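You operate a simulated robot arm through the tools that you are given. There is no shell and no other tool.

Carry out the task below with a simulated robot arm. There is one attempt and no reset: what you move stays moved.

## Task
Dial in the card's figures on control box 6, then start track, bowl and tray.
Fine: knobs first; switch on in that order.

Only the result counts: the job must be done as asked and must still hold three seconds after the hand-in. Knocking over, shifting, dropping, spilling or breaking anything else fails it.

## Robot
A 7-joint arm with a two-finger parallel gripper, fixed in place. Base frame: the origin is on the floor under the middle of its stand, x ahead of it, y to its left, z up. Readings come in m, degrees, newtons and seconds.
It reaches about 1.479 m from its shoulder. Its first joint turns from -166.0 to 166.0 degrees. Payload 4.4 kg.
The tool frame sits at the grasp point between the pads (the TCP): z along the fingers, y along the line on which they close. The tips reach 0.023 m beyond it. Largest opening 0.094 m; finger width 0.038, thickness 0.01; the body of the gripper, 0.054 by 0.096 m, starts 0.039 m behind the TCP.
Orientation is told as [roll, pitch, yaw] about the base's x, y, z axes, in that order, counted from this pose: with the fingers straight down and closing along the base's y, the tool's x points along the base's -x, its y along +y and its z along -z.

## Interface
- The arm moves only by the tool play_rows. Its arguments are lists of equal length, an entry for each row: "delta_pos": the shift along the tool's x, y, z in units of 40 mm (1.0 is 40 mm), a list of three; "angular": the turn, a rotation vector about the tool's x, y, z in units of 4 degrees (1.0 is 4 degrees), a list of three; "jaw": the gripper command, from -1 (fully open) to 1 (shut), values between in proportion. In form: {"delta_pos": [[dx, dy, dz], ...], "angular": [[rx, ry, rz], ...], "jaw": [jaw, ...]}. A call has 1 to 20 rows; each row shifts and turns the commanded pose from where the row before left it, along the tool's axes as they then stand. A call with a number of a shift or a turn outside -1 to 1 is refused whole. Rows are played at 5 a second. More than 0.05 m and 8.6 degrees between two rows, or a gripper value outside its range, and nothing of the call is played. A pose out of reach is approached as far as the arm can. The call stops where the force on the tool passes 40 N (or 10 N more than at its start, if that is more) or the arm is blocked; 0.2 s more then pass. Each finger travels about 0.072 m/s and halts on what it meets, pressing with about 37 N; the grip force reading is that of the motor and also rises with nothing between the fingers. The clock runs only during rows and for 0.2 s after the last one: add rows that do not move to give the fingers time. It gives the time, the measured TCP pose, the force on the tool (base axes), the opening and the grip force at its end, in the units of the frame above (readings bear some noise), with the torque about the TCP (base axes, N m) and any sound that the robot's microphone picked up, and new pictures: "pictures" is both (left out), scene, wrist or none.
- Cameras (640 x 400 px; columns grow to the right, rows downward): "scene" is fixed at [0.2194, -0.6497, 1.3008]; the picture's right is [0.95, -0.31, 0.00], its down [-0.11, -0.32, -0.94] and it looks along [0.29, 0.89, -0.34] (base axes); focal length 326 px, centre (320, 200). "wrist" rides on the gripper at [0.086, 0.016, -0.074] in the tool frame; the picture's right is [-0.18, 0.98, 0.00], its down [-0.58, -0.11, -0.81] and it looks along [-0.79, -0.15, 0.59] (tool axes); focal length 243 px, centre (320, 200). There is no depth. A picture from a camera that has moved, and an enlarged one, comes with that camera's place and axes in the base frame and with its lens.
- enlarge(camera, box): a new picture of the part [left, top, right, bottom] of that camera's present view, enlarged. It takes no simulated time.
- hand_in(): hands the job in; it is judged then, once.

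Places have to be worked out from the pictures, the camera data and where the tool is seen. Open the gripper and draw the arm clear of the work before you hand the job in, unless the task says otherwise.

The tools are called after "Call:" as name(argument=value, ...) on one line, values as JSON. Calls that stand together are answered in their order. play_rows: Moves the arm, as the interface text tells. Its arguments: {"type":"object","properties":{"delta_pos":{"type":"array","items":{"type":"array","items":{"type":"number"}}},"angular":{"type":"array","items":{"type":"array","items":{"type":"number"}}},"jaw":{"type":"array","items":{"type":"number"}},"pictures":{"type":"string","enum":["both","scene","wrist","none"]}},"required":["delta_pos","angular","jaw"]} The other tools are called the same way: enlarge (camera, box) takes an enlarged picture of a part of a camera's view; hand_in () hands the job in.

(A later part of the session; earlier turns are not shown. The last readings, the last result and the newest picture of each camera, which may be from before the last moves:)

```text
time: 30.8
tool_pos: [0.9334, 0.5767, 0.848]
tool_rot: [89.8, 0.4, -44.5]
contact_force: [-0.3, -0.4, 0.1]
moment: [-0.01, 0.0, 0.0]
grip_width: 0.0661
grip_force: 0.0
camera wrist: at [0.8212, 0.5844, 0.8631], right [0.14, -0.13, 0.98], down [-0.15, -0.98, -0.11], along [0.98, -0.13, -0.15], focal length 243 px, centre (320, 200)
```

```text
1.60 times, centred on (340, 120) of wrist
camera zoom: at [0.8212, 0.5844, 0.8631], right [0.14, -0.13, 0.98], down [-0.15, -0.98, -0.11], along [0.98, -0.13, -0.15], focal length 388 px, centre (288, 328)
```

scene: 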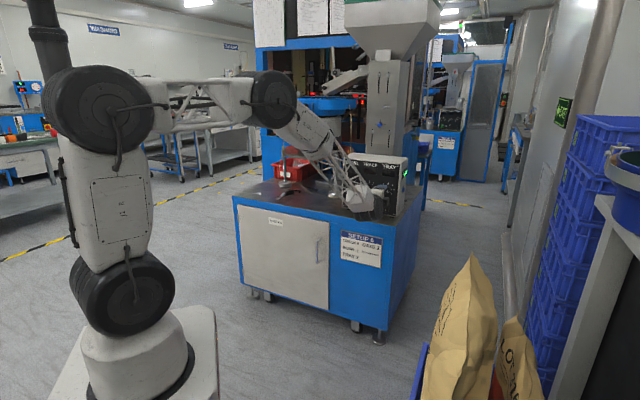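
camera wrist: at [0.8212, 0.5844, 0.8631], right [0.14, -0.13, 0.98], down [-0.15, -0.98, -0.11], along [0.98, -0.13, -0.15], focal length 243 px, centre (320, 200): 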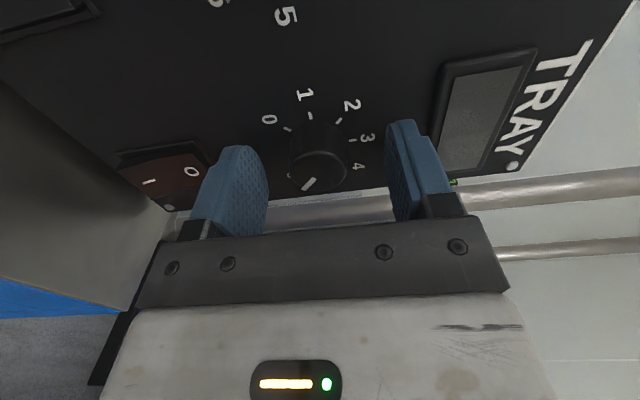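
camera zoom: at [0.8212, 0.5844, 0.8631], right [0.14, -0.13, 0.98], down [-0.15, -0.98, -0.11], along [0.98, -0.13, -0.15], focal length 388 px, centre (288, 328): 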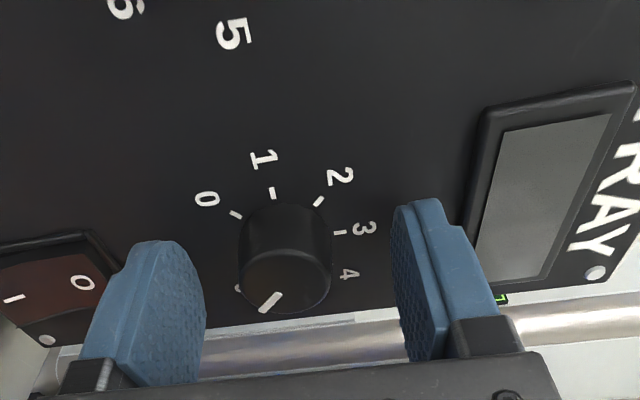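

Geometry matches the track grip picture, where a 2 mm shift along tool −y was needed, so I apply the same shift and close on the tray knob.

Call:
play_rows(delta_pos=[[0, -0.05, 0], [0, 0, 0], [0, 0, 0], [0, 0, 0], [0, 0, 0]], angular=[[0, 0, 0], [0, 0, 0], [0, 0, 0], [0, 0, 0], [0, 0, 0]], jaw=[-0.4, 0.2, 0.4, 1, 1], pictures="wrist")

Call:
enlarge(camera="wrist", box=[140, 0, 540, 240])

```text
time: 32.0
tool_pos: [0.9347, 0.5768, 0.8462]
tool_rot: [89.9, 0.3, -44.4]
contact_force: [-0.5, -0.8, 8.9]
moment: [0.15, -0.13, 0.06]
grip_width: 0.0291
grip_force: 44.8
camera wrist: at [0.8212, 0.5846, 0.862], right [0.14, -0.13, 0.98], down [-0.15, -0.98, -0.11], along [0.98, -0.13, -0.15], focal length 243 px, centre (320, 200)
```

wrist: 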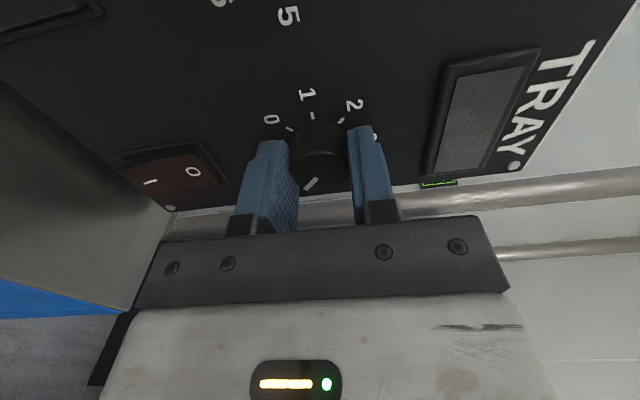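

```text
1.60 times, centred on (340, 120) of wrist
camera zoom: at [0.8212, 0.5846, 0.862], right [0.14, -0.13, 0.98], down [-0.15, -0.98, -0.11], along [0.98, -0.13, -0.15], focal length 388 px, centre (288, 328)
```

zoom: 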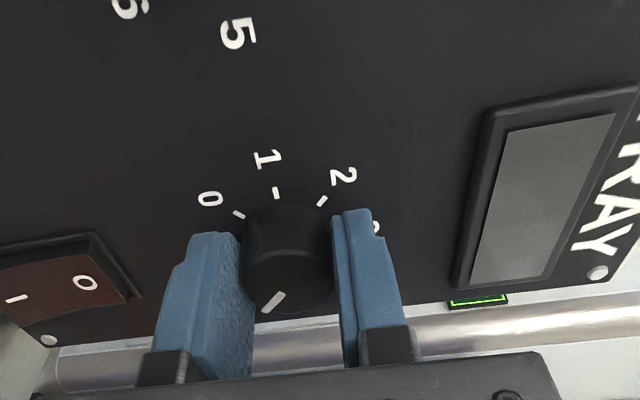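

The grip is good with only 9 N load. I start turning the tray knob counter-clockwise, first 24°, watching the side load.

Call:
play_rows(delta_pos=[[0, 0.005, 0], [0, 0, 0], [0, 0, 0], [0, 0, 0], [0, 0, 0], [0, 0, 0], [0, 0, 0]], angular=[[0, 0, -1], [0, 0, -1], [0, 0, -1], [0, 0, -1], [0, 0, -1], [0, 0, -1], [0, 0, 0]], jaw=[1, 1, 1, 1, 1, 1, 1], pictures="none")

```text
time: 33.6
tool_pos: [0.9348, 0.5777, 0.8461]
tool_rot: [89.9, -23.5, -44.5]
contact_force: [5.0, 2.7, 14.2]
moment: [0.26, -0.27, -0.11]
grip_width: 0.0291
grip_force: 45.1
```

Loads stay small (14 N upward). I trim 0.4 mm upward and carry on turning another 40°.

Call:
play_rows(delta_pos=[[-0.004, 0.009, 0], [0, 0, 0], [0, 0, 0], [0, 0, 0], [0, 0, 0], [0, 0, 0], [0, 0, 0], [0, 0, 0], [0, 0, 0], [0, 0, 0], [0, 0, 0]], angular=[[0, 0, -1], [0, 0, -1], [0, 0, -1], [0, 0, -1], [0, 0, -1], [0, 0, -1], [0, 0, -1], [0, 0, -1], [0, 0, -1], [0, 0, -1], [0, 0, 0]], jaw=[1, 1, 1, 1, 1, 1, 1, 1, 1, 1, 1], pictures="wrist")

Call:
enlarge(camera="wrist", box=[160, 20, 500, 230])

```text
time: 36.0
tool_pos: [0.9348, 0.5756, 0.8458]
tool_rot: [89.8, -63.7, -44.4]
contact_force: [2.8, 2.5, 11.5]
moment: [0.23, -0.21, -0.03]
grip_width: 0.0294
grip_force: 45.0
camera wrist: at [0.8448, 0.5611, 0.7751], right [-0.57, 0.56, 0.6], down [-0.31, -0.82, 0.47], along [0.76, 0.08, 0.64], focal length 243 px, centre (320, 200)
```

wrist: 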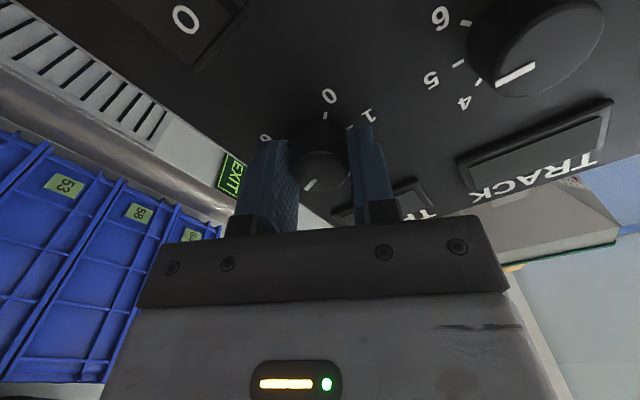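

```text
1.88 times, centred on (330, 125) of wrist
camera zoom: at [0.8448, 0.5611, 0.7751], right [-0.57, 0.56, 0.6], down [-0.31, -0.82, 0.47], along [0.76, 0.08, 0.64], focal length 457 px, centre (301, 341)
```

zoom: 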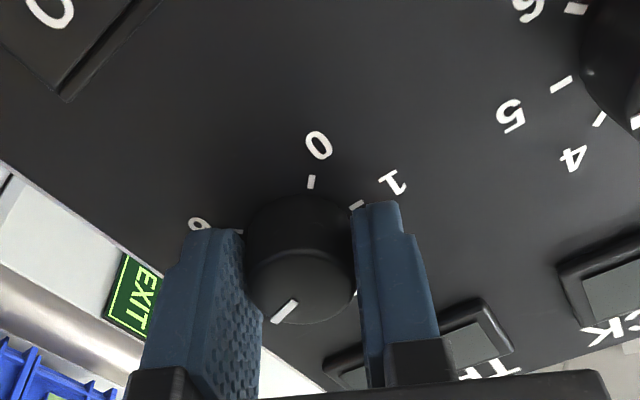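

The knob turns with the hand and loads are low. I turn another 80° counter-clockwise.

Call:
play_rows(delta_pos=[[0, 0, 0], [0, 0, 0], [0, 0, 0], [0, 0, 0], [0, 0, 0], [0, 0, 0], [0, 0, 0], [0, 0, 0], [0, 0, 0], [0, 0, 0], [0, 0, 0], [0, 0, 0], [0, 0, 0], [0, 0, 0], [0, 0, 0], [0, 0, 0]], angular=[[0, 0, -1], [0, 0, -1], [0, 0, -1], [0, 0, -1], [0, 0, -1], [0, 0, -1], [0, 0, -1], [0, 0, -1], [0, 0, -1], [0, 0, -1], [0, 0, -1], [0, 0, -1], [0, 0, -1], [0, 0, -1], [0, 0, -1], [0, 0, 0]], jaw=[1, 1, 1, 1, 1, 1, 1, 1, 1, 1, 1, 1, 1, 1, 1, 1], pictures="none")

```text
time: 38.1
tool_pos: [0.9352, 0.5774, 0.8461]
tool_rot: [-89.6, -80.2, 135.3]
contact_force: [-22.6, -17.1, 7.7]
moment: [0.59, -0.58, 0.33]
grip_width: 0.0295
grip_force: 45.0
stopped in row 10: the force on the tool passed its limit at 79 N (the readings are from after the stop); the commanded pose is now the measured one
```

The turn stopped on a force peak after about 100° of rotation. I hold still and look before going on.

Call:
play_rows(delta_pos=[[0, 0, 0], [0, 0, 0]], angular=[[0, 0, 0], [0, 0, 0]], jaw=[1, 1], pictures="both")

Call:
enlarge(camera="wrist", box=[160, 20, 500, 230])

Call:
enlarge(camera="scene", box=[320, 145, 420, 225])

```text
time: 38.8
tool_pos: [0.934, 0.5772, 0.8455]
tool_rot: [-89.6, -80.2, 135.2]
contact_force: [-15.4, -13.1, 5.8]
moment: [0.06, -0.09, 0.08]
grip_width: 0.0291
grip_force: 45.0
stopped in row 2: the force on the tool passed its limit at 40 N (the readings are from after the stop); the commanded pose is now the measured one
camera wrist: at [0.8822, 0.525, 0.757], right [-0.71, 0.7, 0.01], down [-0.56, -0.58, 0.59], along [0.42, 0.42, 0.81], focal length 243 px, centre (320, 200)
```

scene: 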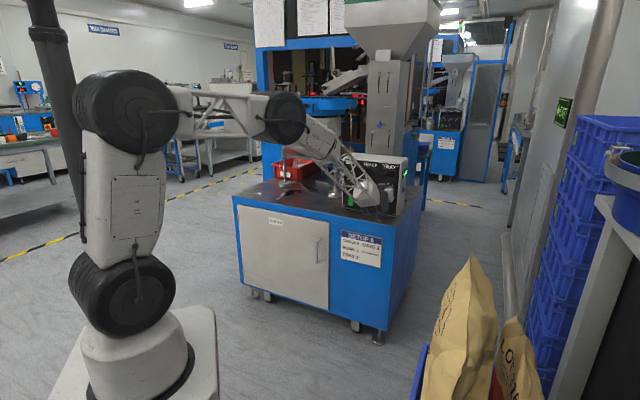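
wrist: 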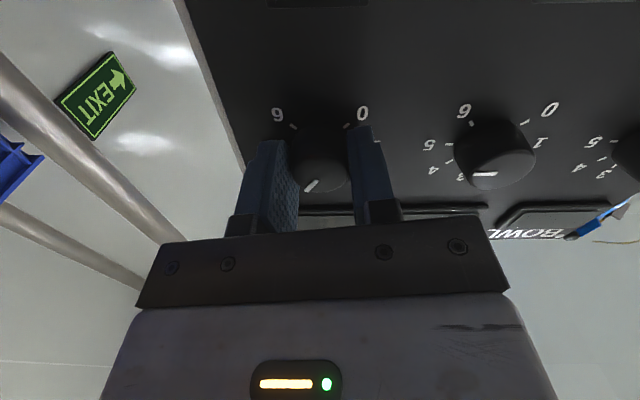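

```text
1.88 times, centred on (330, 125) of wrist
camera zoom: at [0.8822, 0.525, 0.757], right [-0.71, 0.7, 0.01], down [-0.56, -0.58, 0.59], along [0.42, 0.42, 0.81], focal length 457 px, centre (301, 341)
```

zoom: 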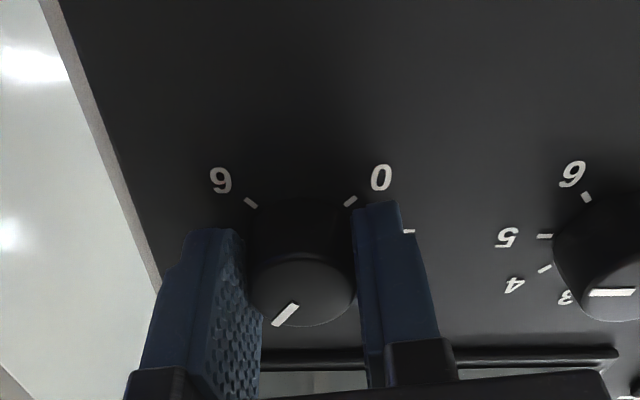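

```text
5.00 times, centred on (370, 185) of scene
camera zoom: at [0.2194, -0.6497, 1.3008], right [0.95, -0.31, 0.0], down [-0.11, -0.32, -0.94], along [0.29, 0.89, -0.34], focal length 1631 px, centre (70, 275)
```

zoom: 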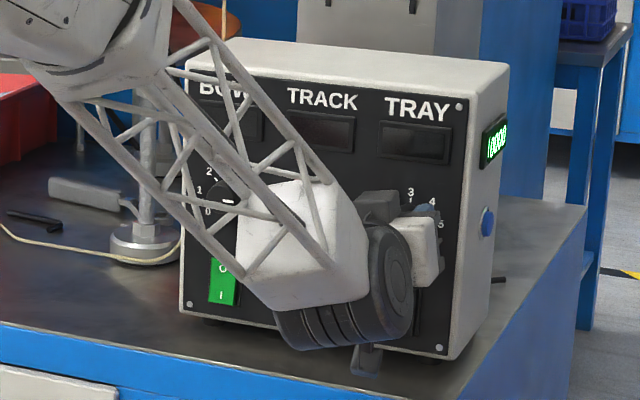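

The hand may be near an awkward joint region at this roll, and each stop resets the command with noise. I release the tray knob to clear the load.

Call:
play_rows(delta_pos=[[0, 0, 0], [0, 0, 0], [0, 0, 0]], angular=[[0, 0, 0], [0, 0, 0], [0, 0, 0]], jaw=[-0.4, -0.4, -0.4], pictures="wrist")

Call:
enlarge(camera="wrist", box=[160, 20, 500, 230])

```text
time: 39.6
tool_pos: [0.9349, 0.5777, 0.845]
tool_rot: [-89.5, -80.3, 135.0]
contact_force: [-0.3, -0.6, 0.4]
moment: [-0.01, -0.02, 0.0]
grip_width: 0.0656
grip_force: 0.1
camera wrist: at [0.8824, 0.5252, 0.7567], right [-0.71, 0.7, 0.01], down [-0.56, -0.58, 0.59], along [0.42, 0.42, 0.81], focal length 243 px, centre (320, 200)
```

wrist: 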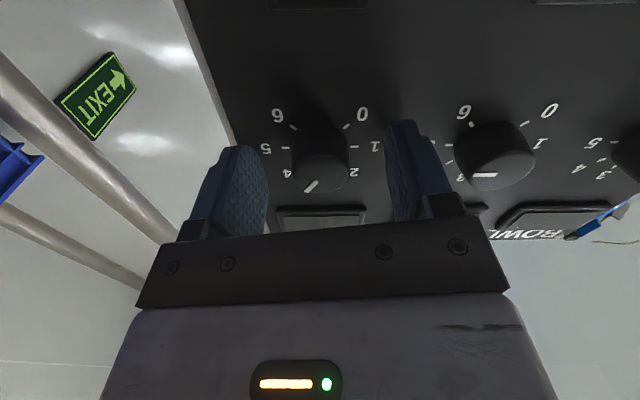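

```text
1.88 times, centred on (330, 125) of wrist
camera zoom: at [0.8824, 0.5252, 0.7567], right [-0.71, 0.7, 0.01], down [-0.56, -0.58, 0.59], along [0.42, 0.42, 0.81], focal length 457 px, centre (301, 341)
```

zoom: 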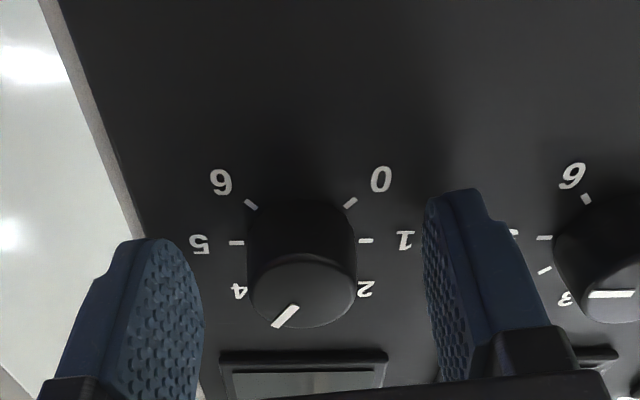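

Tray pointer now reads about 3.75 and the track pointer looks level at 5. With the jaws open around the knob I roll the hand back 90° to +80° for a second bite.

Call:
play_rows(delta_pos=[[0, 0, 0], [0, 0, 0], [0, 0, 0], [0, 0, 0], [0, 0, 0], [0, 0, 0], [0, 0, 0], [0, 0, 0], [0, 0, 0], [0, 0, 0], [0, 0, 0], [0, 0, 0], [0, 0, 0], [0, 0, 0], [0, 0, 0], [0, 0, 0], [0, 0, 0], [0, 0, 0], [0, 0, 0], [0, 0, 0]], angular=[[0, 0, 1], [0, 0, 1], [0, 0, 1], [0, 0, 1], [0, 0, 1], [0, 0, 1], [0, 0, 1], [0, 0, 1], [0, 0, 1], [0, 0, 1], [0, 0, 1], [0, 0, 1], [0, 0, 1], [0, 0, 1], [0, 0, 1], [0, 0, 1], [0, 0, 1], [0, 0, 1], [0, 0, 1], [0, 0, 1]], jaw=[-0.4, -0.4, -0.4, -0.4, -0.4, -0.4, -0.4, -0.4, -0.4, -0.4, -0.4, -0.4, -0.4, -0.4, -0.4, -0.4, -0.4, -0.4, -0.4, -0.4], pictures="wrist")

```text
time: 43.8
tool_pos: [0.936, 0.5783, 0.8445]
tool_rot: [89.9, -19.8, -44.4]
contact_force: [0.9, 0.0, 1.0]
moment: [0.01, -0.01, 0.01]
grip_width: 0.0657
grip_force: 0.1
camera wrist: at [0.8214, 0.5853, 0.8306], right [-0.11, 0.11, 0.99], down [-0.15, -0.98, 0.1], along [0.98, -0.13, 0.13], focal length 243 px, centre (320, 200)
```

wrist: 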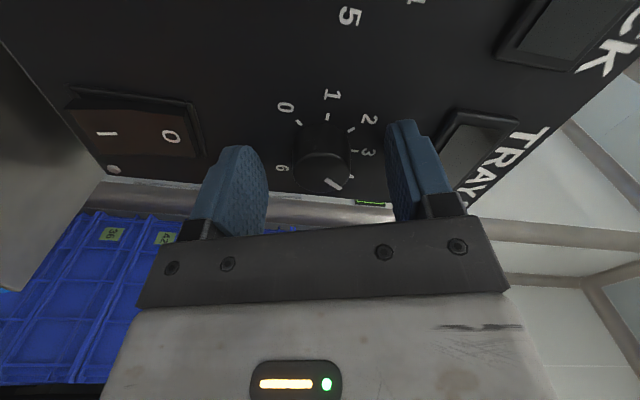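

At roll +70° now, knob still at about 3.75. I roll 10° more and close on the knob again.

Call:
play_rows(delta_pos=[[0, 0, 0], [0, 0, 0], [0, 0, 0], [0, 0, 0], [0, 0, 0], [0, 0, 0], [0, 0, 0]], angular=[[0, 0, 1], [0, 0, 1], [0, 0, 0.5], [0, 0, 0], [0, 0, 0], [0, 0, 0], [0, 0, 0]], jaw=[-0.4, -0.4, -0.4, 0.2, 0.4, 1, 1], pictures="none")

```text
time: 45.4
tool_pos: [0.9346, 0.5775, 0.8466]
tool_rot: [90.0, -9.9, -44.2]
contact_force: [-0.3, 2.2, 6.8]
moment: [0.17, -0.16, 0.07]
grip_width: 0.0295
grip_force: 45.2
```

Clean grip with under 10 N load. I turn 60° counter-clockwise and check.

Call:
play_rows(delta_pos=[[0, 0, 0], [0, 0, 0], [0, 0, 0], [0, 0, 0], [0, 0, 0], [0, 0, 0], [0, 0, 0], [0, 0, 0], [0, 0, 0], [0, 0, 0], [0, 0, 0], [0, 0, 0], [0, 0, 0], [0, 0, 0], [0, 0, 0], [0, 0, 0]], angular=[[0, 0, -1], [0, 0, -1], [0, 0, -1], [0, 0, -1], [0, 0, -1], [0, 0, -1], [0, 0, -1], [0, 0, -1], [0, 0, -1], [0, 0, -1], [0, 0, -1], [0, 0, -1], [0, 0, -1], [0, 0, -1], [0, 0, -1], [0, 0, 0]], jaw=[1, 1, 1, 1, 1, 1, 1, 1, 1, 1, 1, 1, 1, 1, 1, 1], pictures="wrist")

Call:
enlarge(camera="wrist", box=[160, 20, 500, 230])

```text
time: 48.8
tool_pos: [0.9356, 0.5776, 0.8453]
tool_rot: [89.9, -69.9, -44.4]
contact_force: [-0.9, 11.0, 19.7]
moment: [0.45, -0.45, 0.18]
grip_width: 0.0294
grip_force: 45.6
camera wrist: at [0.8513, 0.5561, 0.7695], right [-0.61, 0.6, 0.51], down [-0.35, -0.79, 0.51], along [0.71, 0.13, 0.69], focal length 243 px, centre (320, 200)
```

wrist: 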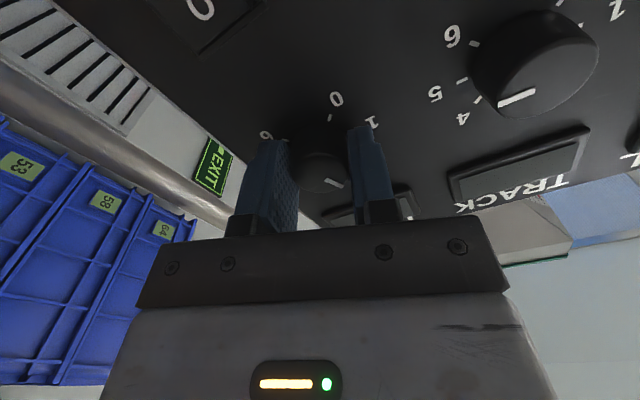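

```text
1.88 times, centred on (330, 125) of wrist
camera zoom: at [0.8513, 0.5561, 0.7695], right [-0.61, 0.6, 0.51], down [-0.35, -0.79, 0.51], along [0.71, 0.13, 0.69], focal length 457 px, centre (301, 341)
```

zoom: 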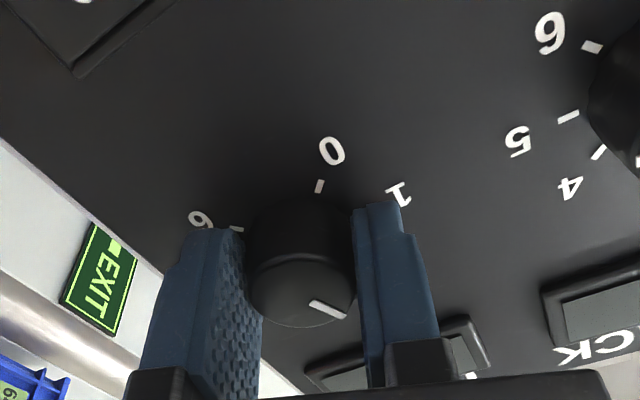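

About 160° turned in total; pointer near 2.45. I trim 0.5 mm up and turn the last 20°.

Call:
play_rows(delta_pos=[[-0.0118, 0.0043, 0], [0, 0, 0], [0, 0, 0], [0, 0, 0], [0, 0, 0], [0, 0, 0]], angular=[[0, 0, -1], [0, 0, -1], [0, 0, -1], [0, 0, -1], [0, 0, -1], [0, 0, 0]], jaw=[1, 1, 1, 1, 1, 1], pictures="wrist")

Call:
enlarge(camera="wrist", box=[160, 20, 500, 230])

```text
time: 50.2
tool_pos: [0.9363, 0.578, 0.845]
tool_rot: [57.3, -89.8, -11.7]
contact_force: [11.9, 26.6, 8.1]
moment: [0.19, -0.2, 0.19]
grip_width: 0.0295
grip_force: 45.4
camera wrist: at [0.8717, 0.5359, 0.7587], right [-0.7, 0.69, 0.19], down [-0.48, -0.65, 0.58], along [0.52, 0.32, 0.79], focal length 243 px, centre (320, 200)
```

wrist: 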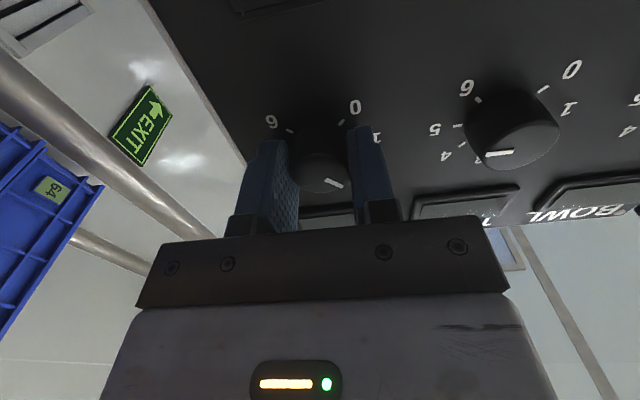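

```text
1.88 times, centred on (330, 125) of wrist
camera zoom: at [0.8717, 0.5359, 0.7587], right [-0.7, 0.69, 0.19], down [-0.48, -0.65, 0.58], along [0.52, 0.32, 0.79], focal length 457 px, centre (301, 341)
```

zoom: 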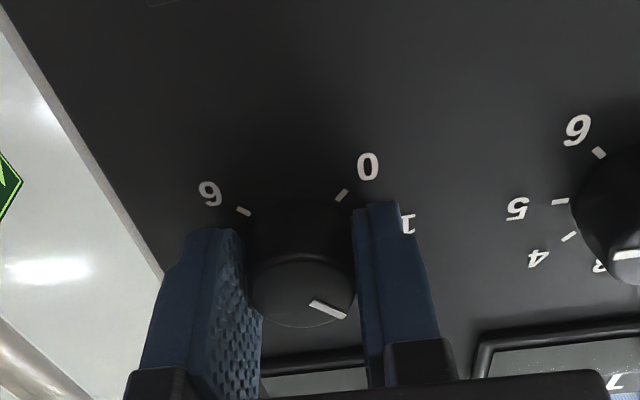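

The tray knob should be at 2 now. I release and inspect.

Call:
play_rows(delta_pos=[[0, 0, 0], [0, 0, 0], [0, 0, 0]], angular=[[0, 0, 0], [0, 0, 0], [0, 0, 0]], jaw=[-0.4, -0.4, -0.4], pictures="wrist")

Call:
enlarge(camera="wrist", box=[220, 60, 420, 220])

```text
time: 51.0
tool_pos: [0.9348, 0.5766, 0.8451]
tool_rot: [60.2, -89.8, -14.6]
contact_force: [-0.5, -0.9, 0.3]
moment: [0.02, 0.02, 0.0]
grip_width: 0.0656
grip_force: 0.0
camera wrist: at [0.8716, 0.5354, 0.7586], right [-0.7, 0.69, 0.19], down [-0.48, -0.65, 0.58], along [0.52, 0.32, 0.79], focal length 243 px, centre (320, 200)
```

wrist: 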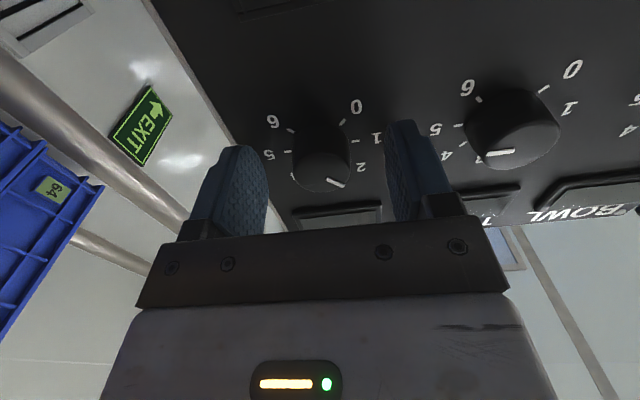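

```text
2.50 times, centred on (320, 140) of wrist
camera zoom: at [0.8716, 0.5354, 0.7586], right [-0.7, 0.69, 0.19], down [-0.48, -0.65, 0.58], along [0.52, 0.32, 0.79], focal length 606 px, centre (320, 350)
```

zoom: 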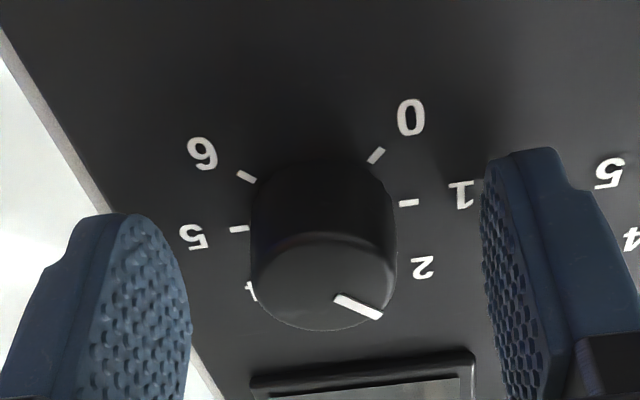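

The tray pointer now computes to exactly 45° left of top, i.e. 2. I back off, move 176 mm left in front of the bowl knob and start rolling the hand to +90°.

Call:
play_rows(delta_pos=[[0, 0, -1], [0, 0, -1], [0, 0.88, 0], [0, 0.88, 0], [0, 0.88, 0], [0, 0.88, 0], [0, 0.88, 0], [0, 0, 0]], angular=[[0, 0, 0], [0, 0, 0], [0, 0, 0], [0, 0, 0], [0, 0, 0], [0, 0, 0], [0, 0, 0], [0, 0, 0]], jaw=[-0.4, -0.4, -0.4, -0.4, -0.4, -0.4, -0.4, -0.4], pictures="both")

Call:
enlarge(camera="scene", box=[320, 145, 420, 225])

Call:
enlarge(camera="wrist", box=[140, 0, 540, 220])

```text
time: 52.8
tool_pos: [0.7796, 0.6188, 0.8525]
tool_rot: [18.3, -89.4, 29.5]
contact_force: [-1.2, 0.1, -0.3]
moment: [-0.04, -0.03, 0.01]
grip_width: 0.0657
grip_force: 0.0
out of reach, approached as far as the arm can: row 6, 7
camera wrist: at [0.7164, 0.5741, 0.7653], right [-0.73, 0.66, 0.19], down [-0.46, -0.67, 0.59], along [0.51, 0.34, 0.79], focal length 243 px, centre (320, 200)
```

scene: 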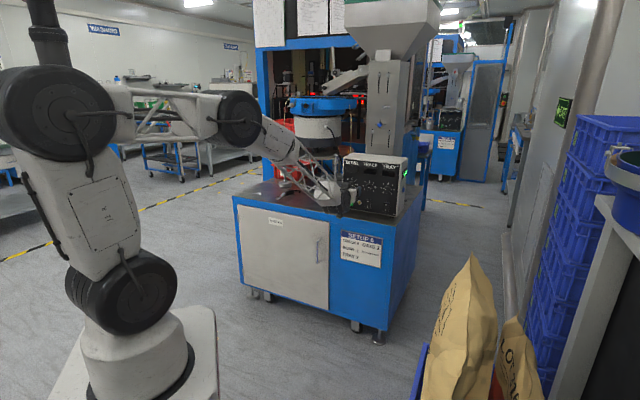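
wrist: 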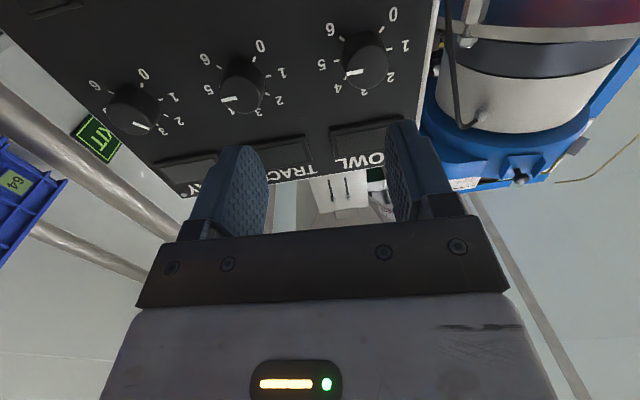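

```text
5.00 times, centred on (370, 185) of scene
camera zoom: at [0.2194, -0.6497, 1.3008], right [0.95, -0.31, 0.0], down [-0.11, -0.32, -0.94], along [0.29, 0.89, -0.34], focal length 1631 px, centre (70, 275)
```

zoom: 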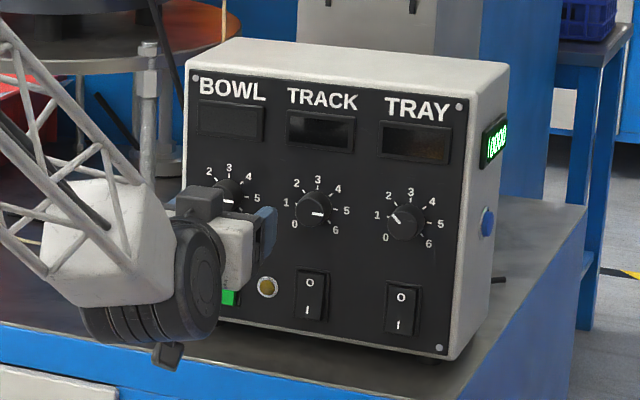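

```text
1.60 times, centred on (340, 110) of wrist
camera zoom: at [0.7164, 0.5741, 0.7653], right [-0.73, 0.66, 0.19], down [-0.46, -0.67, 0.59], along [0.51, 0.34, 0.79], focal length 388 px, centre (288, 344)
```

zoom: 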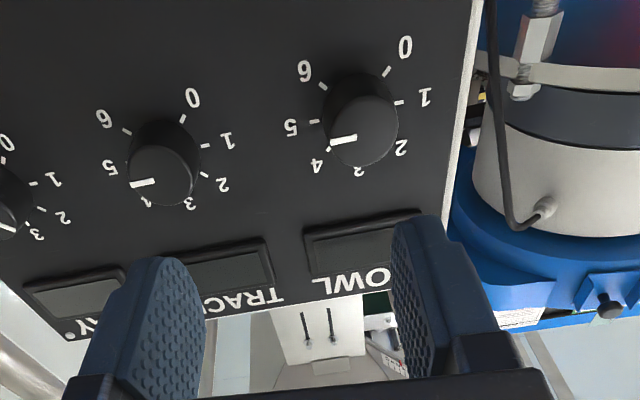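

Track 5 and tray 2 are confirmed in the scene view. The arm fell 36 mm short of the bowl position at roll 0, so I roll the hand to +90° here (in free space) and will then continue left.

Call:
play_rows(delta_pos=[[0, 0, 0], [0, 0, 0], [0, 0, 0], [0, 0, 0], [0, 0, 0], [0, 0, 0], [0, 0, 0], [0, 0, 0], [0, 0, 0], [0, 0, 0], [0, 0, 0], [0, 0, 0], [0, 0, 0], [0, 0, 0], [0, 0, 0], [0, 0, 0], [0, 0, 0], [0, 0, 0], [0, 0, 0], [0, 0, 0]], angular=[[0, 0, 1], [0, 0, 1], [0, 0, 1], [0, 0, 1], [0, 0, 1], [0, 0, 1], [0, 0, 1], [0, 0, 1], [0, 0, 1], [0, 0, 1], [0, 0, 1], [0, 0, 1], [0, 0, 1], [0, 0, 1], [0, 0, 1], [0, 0, 1], [0, 0, 1], [0, 0, 1], [0, 0, 1], [0, 0, 1]], jaw=[-0.4, -0.4, -0.4, -0.4, -0.4, -0.4, -0.4, -0.4, -0.4, -0.4, -0.4, -0.4, -0.4, -0.4, -0.4, -0.4, -0.4, -0.4, -0.4, -0.4], pictures="none")

```text
time: 57.0
tool_pos: [0.735, 0.5428, 0.9067]
tool_rot: [89.9, -9.8, -44.2]
contact_force: [-0.2, 0.4, 0.1]
moment: [0.01, -0.02, -0.01]
grip_width: 0.0662
grip_force: 0.0
out of reach, approached as far as the arm can: row 1, 2, 3, 4, 5, 6, 7
```

The solver drifted the hand back and up during the infeasible rows, but it is now at roll 80° and free. I move it toward the bowl standoff point in this roll and watch the reach.

Call:
play_rows(delta_pos=[[0.422, -0.314, 0.541], [0.422, -0.314, 0.541], [0.422, -0.314, 0.541], [0.422, -0.314, 0.541], [0, 0, 0]], angular=[[0, 0, 0], [0, 0, 0], [0, 0, 0], [0, 0, 0], [0, 0, 0]], jaw=[-0.4, -0.4, -0.4, -0.4, -0.4], pictures="both")

Call:
enlarge(camera="scene", box=[260, 110, 420, 230])

```text
time: 58.2
tool_pos: [0.7587, 0.5797, 0.8734]
tool_rot: [89.6, -9.8, -43.0]
contact_force: [-0.1, 0.4, -0.1]
moment: [-0.01, -0.01, 0.01]
grip_width: 0.0659
grip_force: 0.0
out of reach, approached as far as the arm can: row 1, 2, 3, 4
camera wrist: at [0.6429, 0.5854, 0.874], right [0.01, 0.0, 1.0], down [-0.12, -0.99, 0.0], along [0.99, -0.12, -0.01], focal length 243 px, centre (320, 200)
```

scene: 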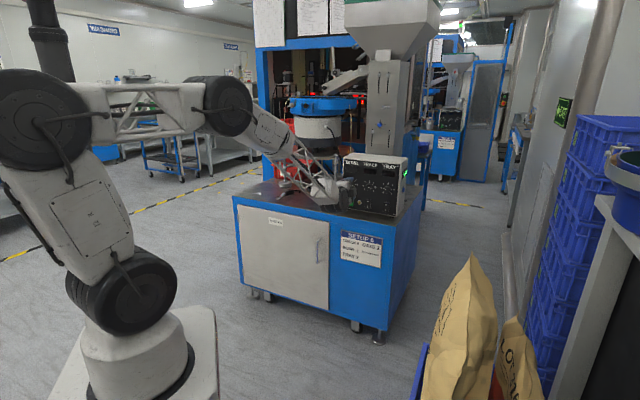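
wrist: 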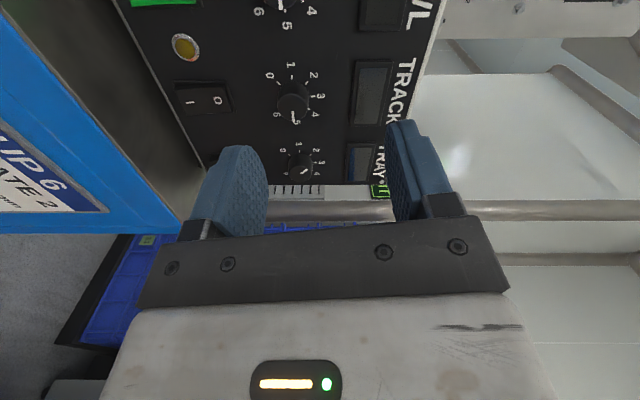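

```text
3.33 times, centred on (340, 170) of scene
camera zoom: at [0.2194, -0.6497, 1.3008], right [0.95, -0.31, 0.0], down [-0.11, -0.32, -0.94], along [0.29, 0.89, -0.34], focal length 1087 px, centre (253, 300)
```

zoom: 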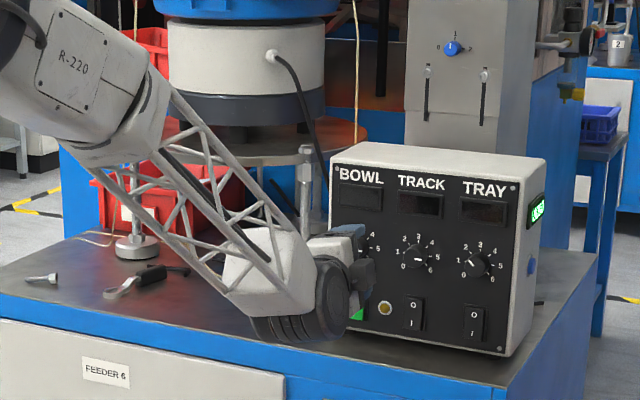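

The limit seems to be the wrist bend when the hand is too near the base; close to the panel the radius is larger and should be fine. I go forward and right to a closer standoff in front of track (tips 24 mm clear of knob tops) and square up the yaw.

Call:
play_rows(delta_pos=[[-0.201, -0.206, 0.5], [-0.201, -0.206, 0.5], [-0.201, -0.206, 0.5], [-0.201, -0.206, 0.5], [0, 0, 0], [0, 0, 0]], angular=[[0, 0, 0], [0, 0, 0], [0, 0, 0], [0, 0, 0], [0.072, -0.419, 0], [0, 0, 0]], jaw=[-0.4, -0.4, -0.4, -0.4, -0.4, -0.4], pictures="none")

```text
time: 59.6
tool_pos: [0.7894, 0.5811, 0.8639]
tool_rot: [89.9, -9.8, -44.2]
contact_force: [0.7, 0.2, -0.3]
moment: [-0.02, 0.0, 0.01]
grip_width: 0.0657
grip_force: 0.1
out of reach, approached as far as the arm can: row 1, 2, 3
```

Back in the reachable zone; I continue to n ≈ 1.03 in front of the track knob.

Call:
play_rows(delta_pos=[[-0.2, -0.167, 0.508], [-0.137, -0.167, 0.508], [0, -0.167, 0.508], [0, 0, 0]], angular=[[0, 0, 0], [0, 0, 0], [0, 0, 0], [0.025, -0.14, 0]], jaw=[-0.4, -0.4, -0.4, -0.4], pictures="wrist")

```text
time: 60.6
tool_pos: [0.8344, 0.5903, 0.8501]
tool_rot: [89.8, -9.8, -45.6]
contact_force: [-0.7, -0.2, -0.4]
moment: [-0.01, -0.01, 0.0]
grip_width: 0.0659
grip_force: 0.1
out of reach, approached as far as the arm can: row 1
camera wrist: at [0.7202, 0.6014, 0.8509], right [0.01, -0.01, 1.0], down [-0.16, -0.99, -0.01], along [0.99, -0.16, -0.01], focal length 243 px, centre (320, 200)
```

wrist: 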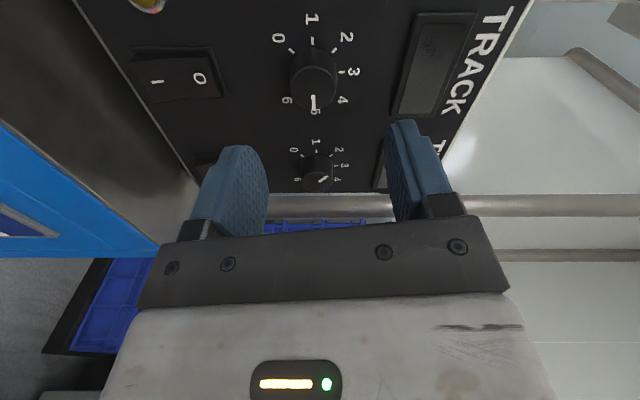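

Track pointer at 5 and tray at 2 show clearly here. I step closer (n ≈ 1.035) and then slide left to the bowl knob.

Call:
play_rows(delta_pos=[[0.02, -0.113, 0.69], [0.5825, 0.1005, 0], [0.5825, 0.1005, 0], [0.5825, 0.1005, 0], [0.5825, 0.1005, 0], [0, 0, 0]], angular=[[0, 0, 0], [0, 0, 0], [0, 0, 0], [0, 0, 0], [0, 0, 0], [0, 0, 0]], jaw=[-0.4, -0.4, -0.4, -0.4, -0.4, -0.4], pictures="wrist")

Call:
enlarge(camera="wrist", box=[140, 0, 540, 240])

```text
time: 62.0
tool_pos: [0.8217, 0.6109, 0.864]
tool_rot: [89.3, -9.8, -44.4]
contact_force: [-0.2, -0.6, -0.1]
moment: [-0.01, 0.0, 0.0]
grip_width: 0.0659
grip_force: 0.1
out of reach, approached as far as the arm can: row 1, 2, 3, 4, 5
camera wrist: at [0.7078, 0.6197, 0.8649], right [0.02, 0.0, 1.0], down [-0.14, -0.99, 0.0], along [0.99, -0.14, -0.02], focal length 243 px, centre (320, 200)
```

wrist: 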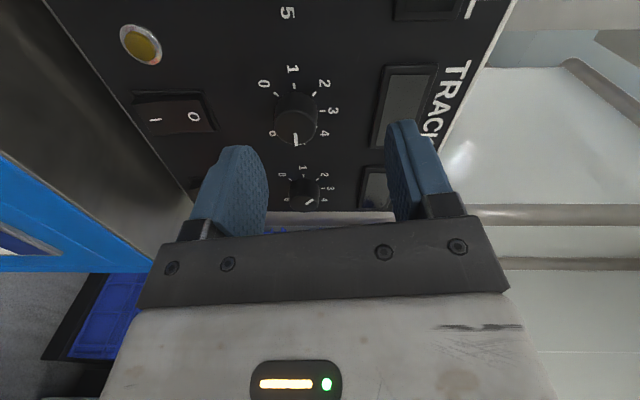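

```text
1.60 times, centred on (340, 120) of wrist
camera zoom: at [0.7078, 0.6197, 0.8649], right [0.02, 0.0, 1.0], down [-0.14, -0.99, 0.0], along [0.99, -0.14, -0.02], focal length 388 px, centre (288, 328)
```

zoom: 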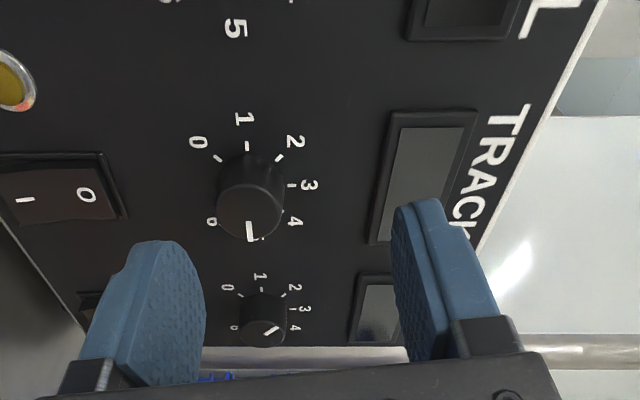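

The arm is pressing against some joint limit in this configuration. I look at the whole arm to understand which joint is short.

Call:
enlarge(camera="scene", box=[0, 0, 420, 400])

Call:
play_rows(delta_pos=[[0, 0, 0]], angular=[[0, 0, 0]], jaw=[-0.4], pictures="scene")

```text
1.00 times, centred on (210, 200) of scene (not enlarged: the box is as wide or as high as the picture)
camera zoom: at [0.2194, -0.6497, 1.3008], right [0.95, -0.31, 0.0], down [-0.11, -0.32, -0.94], along [0.29, 0.89, -0.34], focal length 326 px, centre (430, 200)
```

zoom: 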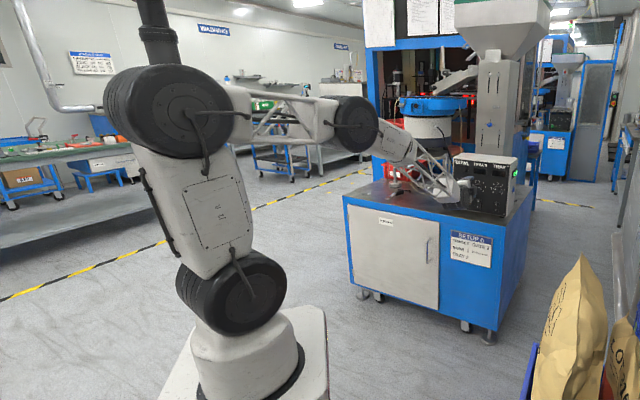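

```text
time: 62.4
tool_pos: [0.8225, 0.6112, 0.8636]
tool_rot: [89.5, -9.9, -44.4]
contact_force: [0.6, -1.1, 0.7]
moment: [0.01, 0.01, 0.04]
grip_width: 0.0655
grip_force: 0.0
```

scene: 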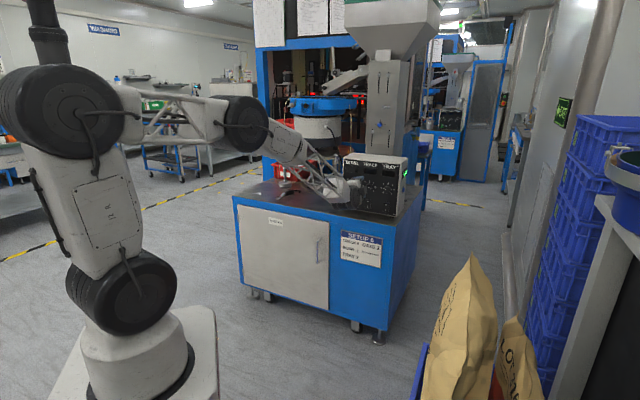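

The arm has three parallel pitch joints plus a wrist bend, and I suspect the wrist bend is at its stop. As a test I pitch the hand 8° down and then try moving forward.

Call:
play_rows(delta_pos=[[0, 0, 0], [0, 0, 0], [0, 0, 0.3], [0, 0, 0.3], [0, 0, 0]], angular=[[0.985, 0.17, 0], [0.985, 0.17, 0], [0, 0, 0], [0, 0, 0], [0, 0, 0]], jaw=[-0.4, -0.4, -0.4, -0.4, -0.4], pictures="scene")

```text
time: 63.6
tool_pos: [0.84, 0.6291, 0.8612]
tool_rot: [85.6, -9.7, -43.8]
contact_force: [0.1, 0.3, 0.3]
moment: [-0.03, 0.01, 0.0]
grip_width: 0.0657
grip_force: 0.1
out of reach, approached as far as the arm can: row 1
```

scene: 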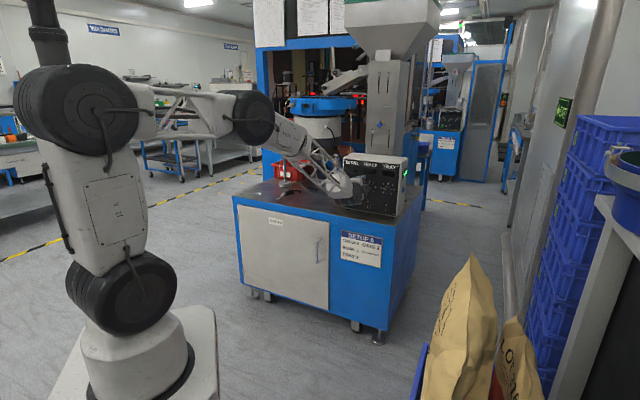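

With 4° of down-pitch it moves freely again, confirming the wrist-bend limit. I now slide left to the bowl knob at n ≈ 1.04 keeping this small tilt.

Call:
play_rows(delta_pos=[[0.4525, -0.014, 0.011], [0.4525, -0.014, 0.011], [0.4525, -0.014, 0.011], [0.4525, -0.014, 0.011], [0, 0, 0]], angular=[[0, 0, 0], [0, 0, 0], [0, 0, 0], [0, 0, 0], [0, 0, 0]], jaw=[-0.4, -0.4, -0.4, -0.4, -0.4], pictures="wrist")

Call:
enlarge(camera="wrist", box=[140, 0, 540, 240])

```text
time: 64.8
tool_pos: [0.8123, 0.661, 0.8528]
tool_rot: [85.0, -9.7, -42.3]
contact_force: [0.9, 0.7, -0.1]
moment: [-0.01, 0.0, 0.01]
grip_width: 0.0658
grip_force: 0.0
out of reach, approached as far as the arm can: row 2, 3, 4
camera wrist: at [0.6976, 0.6671, 0.8612], right [0.07, 0.05, 1.0], down [-0.12, -0.99, 0.06], along [0.99, -0.12, -0.06], focal length 243 px, centre (320, 200)
```

wrist: 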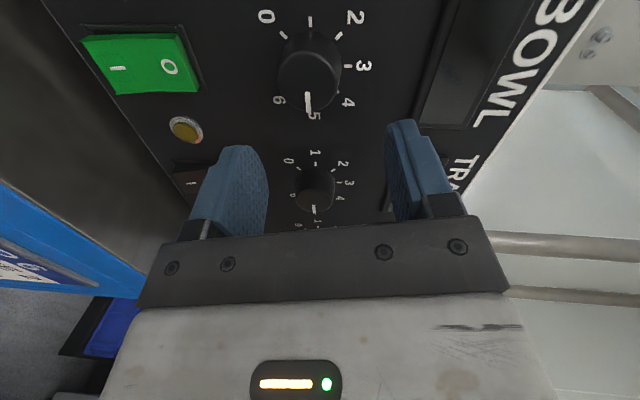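

```text
1.60 times, centred on (340, 120) of wrist
camera zoom: at [0.6976, 0.6671, 0.8612], right [0.07, 0.05, 1.0], down [-0.12, -0.99, 0.06], along [0.99, -0.12, -0.06], focal length 388 px, centre (288, 328)
```

zoom: 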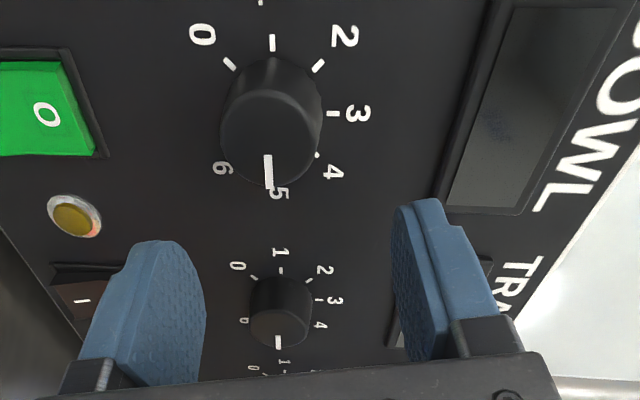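

Progress, though the limit bites again as I go left. I add 4° more down-pitch, correct the yaw drift and continue left to the bowl knob.

Call:
play_rows(delta_pos=[[0, 0, 0], [0, 0, 0], [0.25, 0, 0.012], [0.25, 0, 0.012], [0.24, -0.02, 0.011], [0, 0, 0]], angular=[[0.985, 0.17, 0], [0.076, -0.442, 0.039], [0, 0, 0], [0, 0, 0], [0, 0, 0], [0, 0, 0]], jaw=[-0.4, -0.4, -0.4, -0.4, -0.4, -0.4], pictures="wrist")

Call:
enlarge(camera="wrist", box=[140, 0, 540, 240])

```text
time: 66.2
tool_pos: [0.804, 0.6518, 0.8597]
tool_rot: [81.2, -9.7, -42.6]
contact_force: [-1.0, -0.5, 0.9]
moment: [0.05, 0.05, 0.01]
grip_width: 0.0658
grip_force: 0.0
out of reach, approached as far as the arm can: row 1, 3, 4, 5
camera wrist: at [0.6906, 0.6605, 0.8721], right [0.12, 0.1, 0.99], down [-0.13, -0.98, 0.11], along [0.98, -0.14, -0.1], focal length 243 px, centre (320, 200)
```

wrist: 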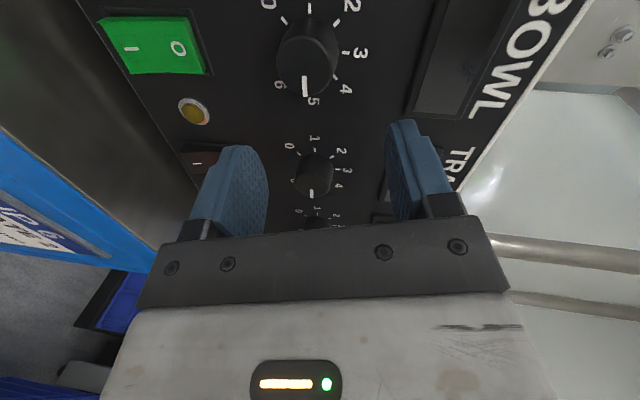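

```text
1.60 times, centred on (340, 120) of wrist
camera zoom: at [0.6906, 0.6605, 0.8721], right [0.12, 0.1, 0.99], down [-0.13, -0.98, 0.11], along [0.98, -0.14, -0.1], focal length 388 px, centre (288, 328)
```

zoom: 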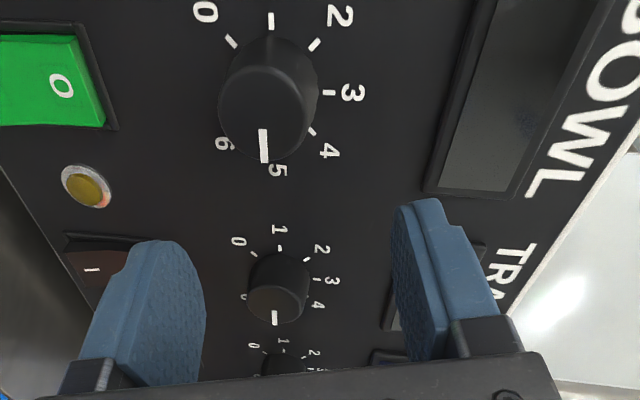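

Leftward motion is still blocked, so it may be another joint. I look closely at the arm's links and joints in the scene view.

Call:
enlarge(camera="scene", box=[190, 60, 400, 230])

Call:
enlarge(camera="scene", box=[0, 50, 220, 400])

```text
2.35 times, centred on (295, 145) of scene
camera zoom: at [0.2194, -0.6497, 1.3008], right [0.95, -0.31, 0.0], down [-0.11, -0.32, -0.94], along [0.29, 0.89, -0.34], focal length 767 px, centre (379, 329)
```

zoom: 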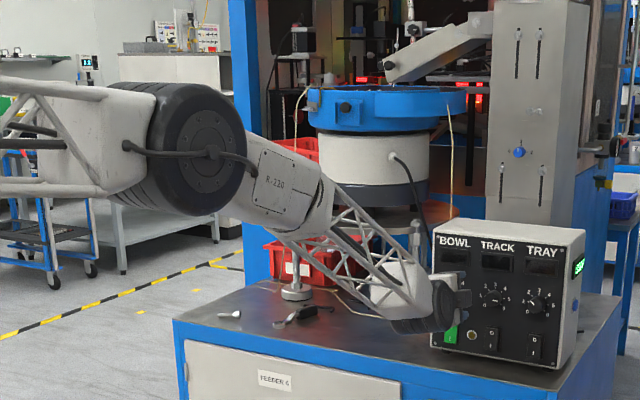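

```text
1.14 times, centred on (110, 225) of scene
camera zoom: at [0.2194, -0.6497, 1.3008], right [0.95, -0.31, 0.0], down [-0.11, -0.32, -0.94], along [0.29, 0.89, -0.34], focal length 373 px, centre (560, 171)
```

zoom: 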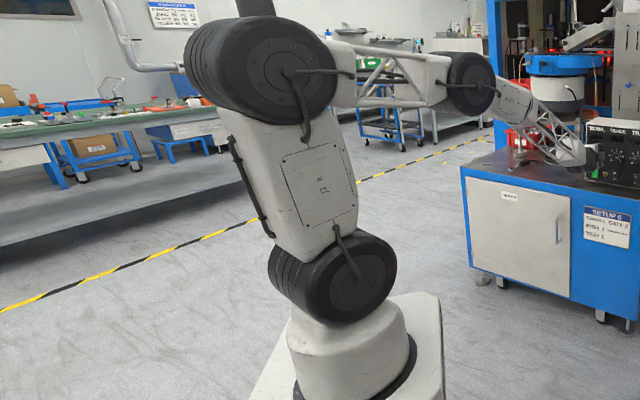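

My reading now: crossing the aligned-wrist pose sent the forearm-roll joint near its end stop, and pointing the hand more to the left relative to the arm should free it. I test by yawing the hand 10° left in place.

Call:
play_rows(delta_pos=[[0, 0, 0], [0, 0, 0], [0, 0, 0], [0, 0, 0]], angular=[[-0.14, 0.811, -0.126], [-0.14, 0.811, -0.126], [-0.14, 0.811, -0.126], [0, 0, 0]], jaw=[-0.4, -0.4, -0.4, -0.4], pictures="none")

```text
time: 67.2
tool_pos: [0.8055, 0.6519, 0.861]
tool_rot: [81.3, -9.8, -34.9]
contact_force: [0.1, 0.3, 0.4]
moment: [0.01, -0.01, 0.03]
grip_width: 0.0656
grip_force: 0.1
```

Yawing left was accepted without trouble. Now I try moving left to the bowl knob line with this yaw.

Call:
play_rows(delta_pos=[[0.262, -0.0725, 0.0975], [0.262, -0.0725, 0.0975], [0.262, -0.0725, 0.0975], [0, 0, 0]], angular=[[0, 0, 0], [0, 0, 0], [0, 0, 0], [0, 0, 0]], jaw=[-0.4, -0.4, -0.4, -0.4], pictures="wrist")

Call:
enlarge(camera="wrist", box=[140, 0, 540, 240])

```text
time: 68.2
tool_pos: [0.7861, 0.6774, 0.8449]
tool_rot: [81.3, -9.9, -34.9]
contact_force: [-0.8, 0.5, 1.1]
moment: [-0.04, 0.0, 0.01]
grip_width: 0.0657
grip_force: 0.1
camera wrist: at [0.6724, 0.6702, 0.8566], right [0.1, 0.11, 0.99], down [0.0, -0.99, 0.11], along [1.0, -0.01, -0.1], focal length 243 px, centre (320, 200)
```

wrist: 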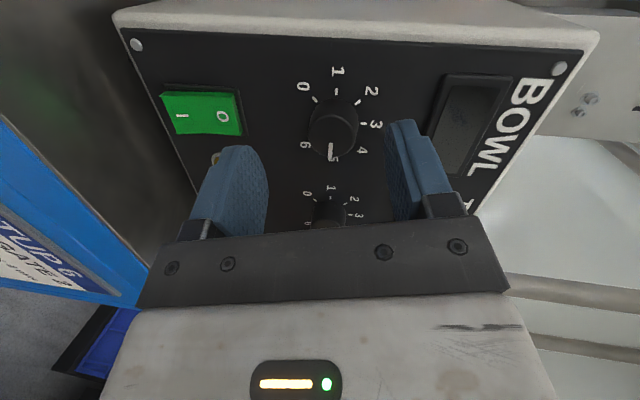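

```text
1.60 times, centred on (340, 120) of wrist
camera zoom: at [0.6724, 0.6702, 0.8566], right [0.1, 0.11, 0.99], down [0.0, -0.99, 0.11], along [1.0, -0.01, -0.1], focal length 388 px, centre (288, 328)
```

zoom: 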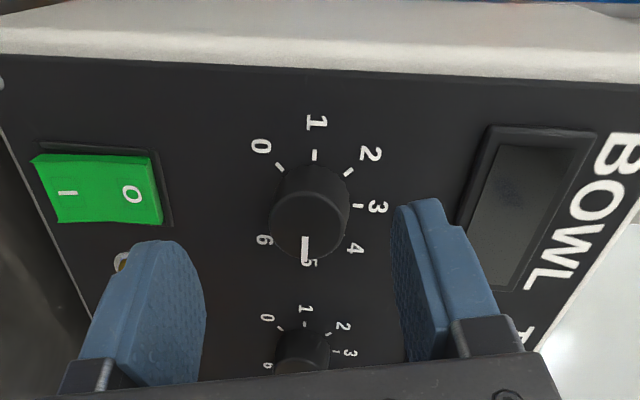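

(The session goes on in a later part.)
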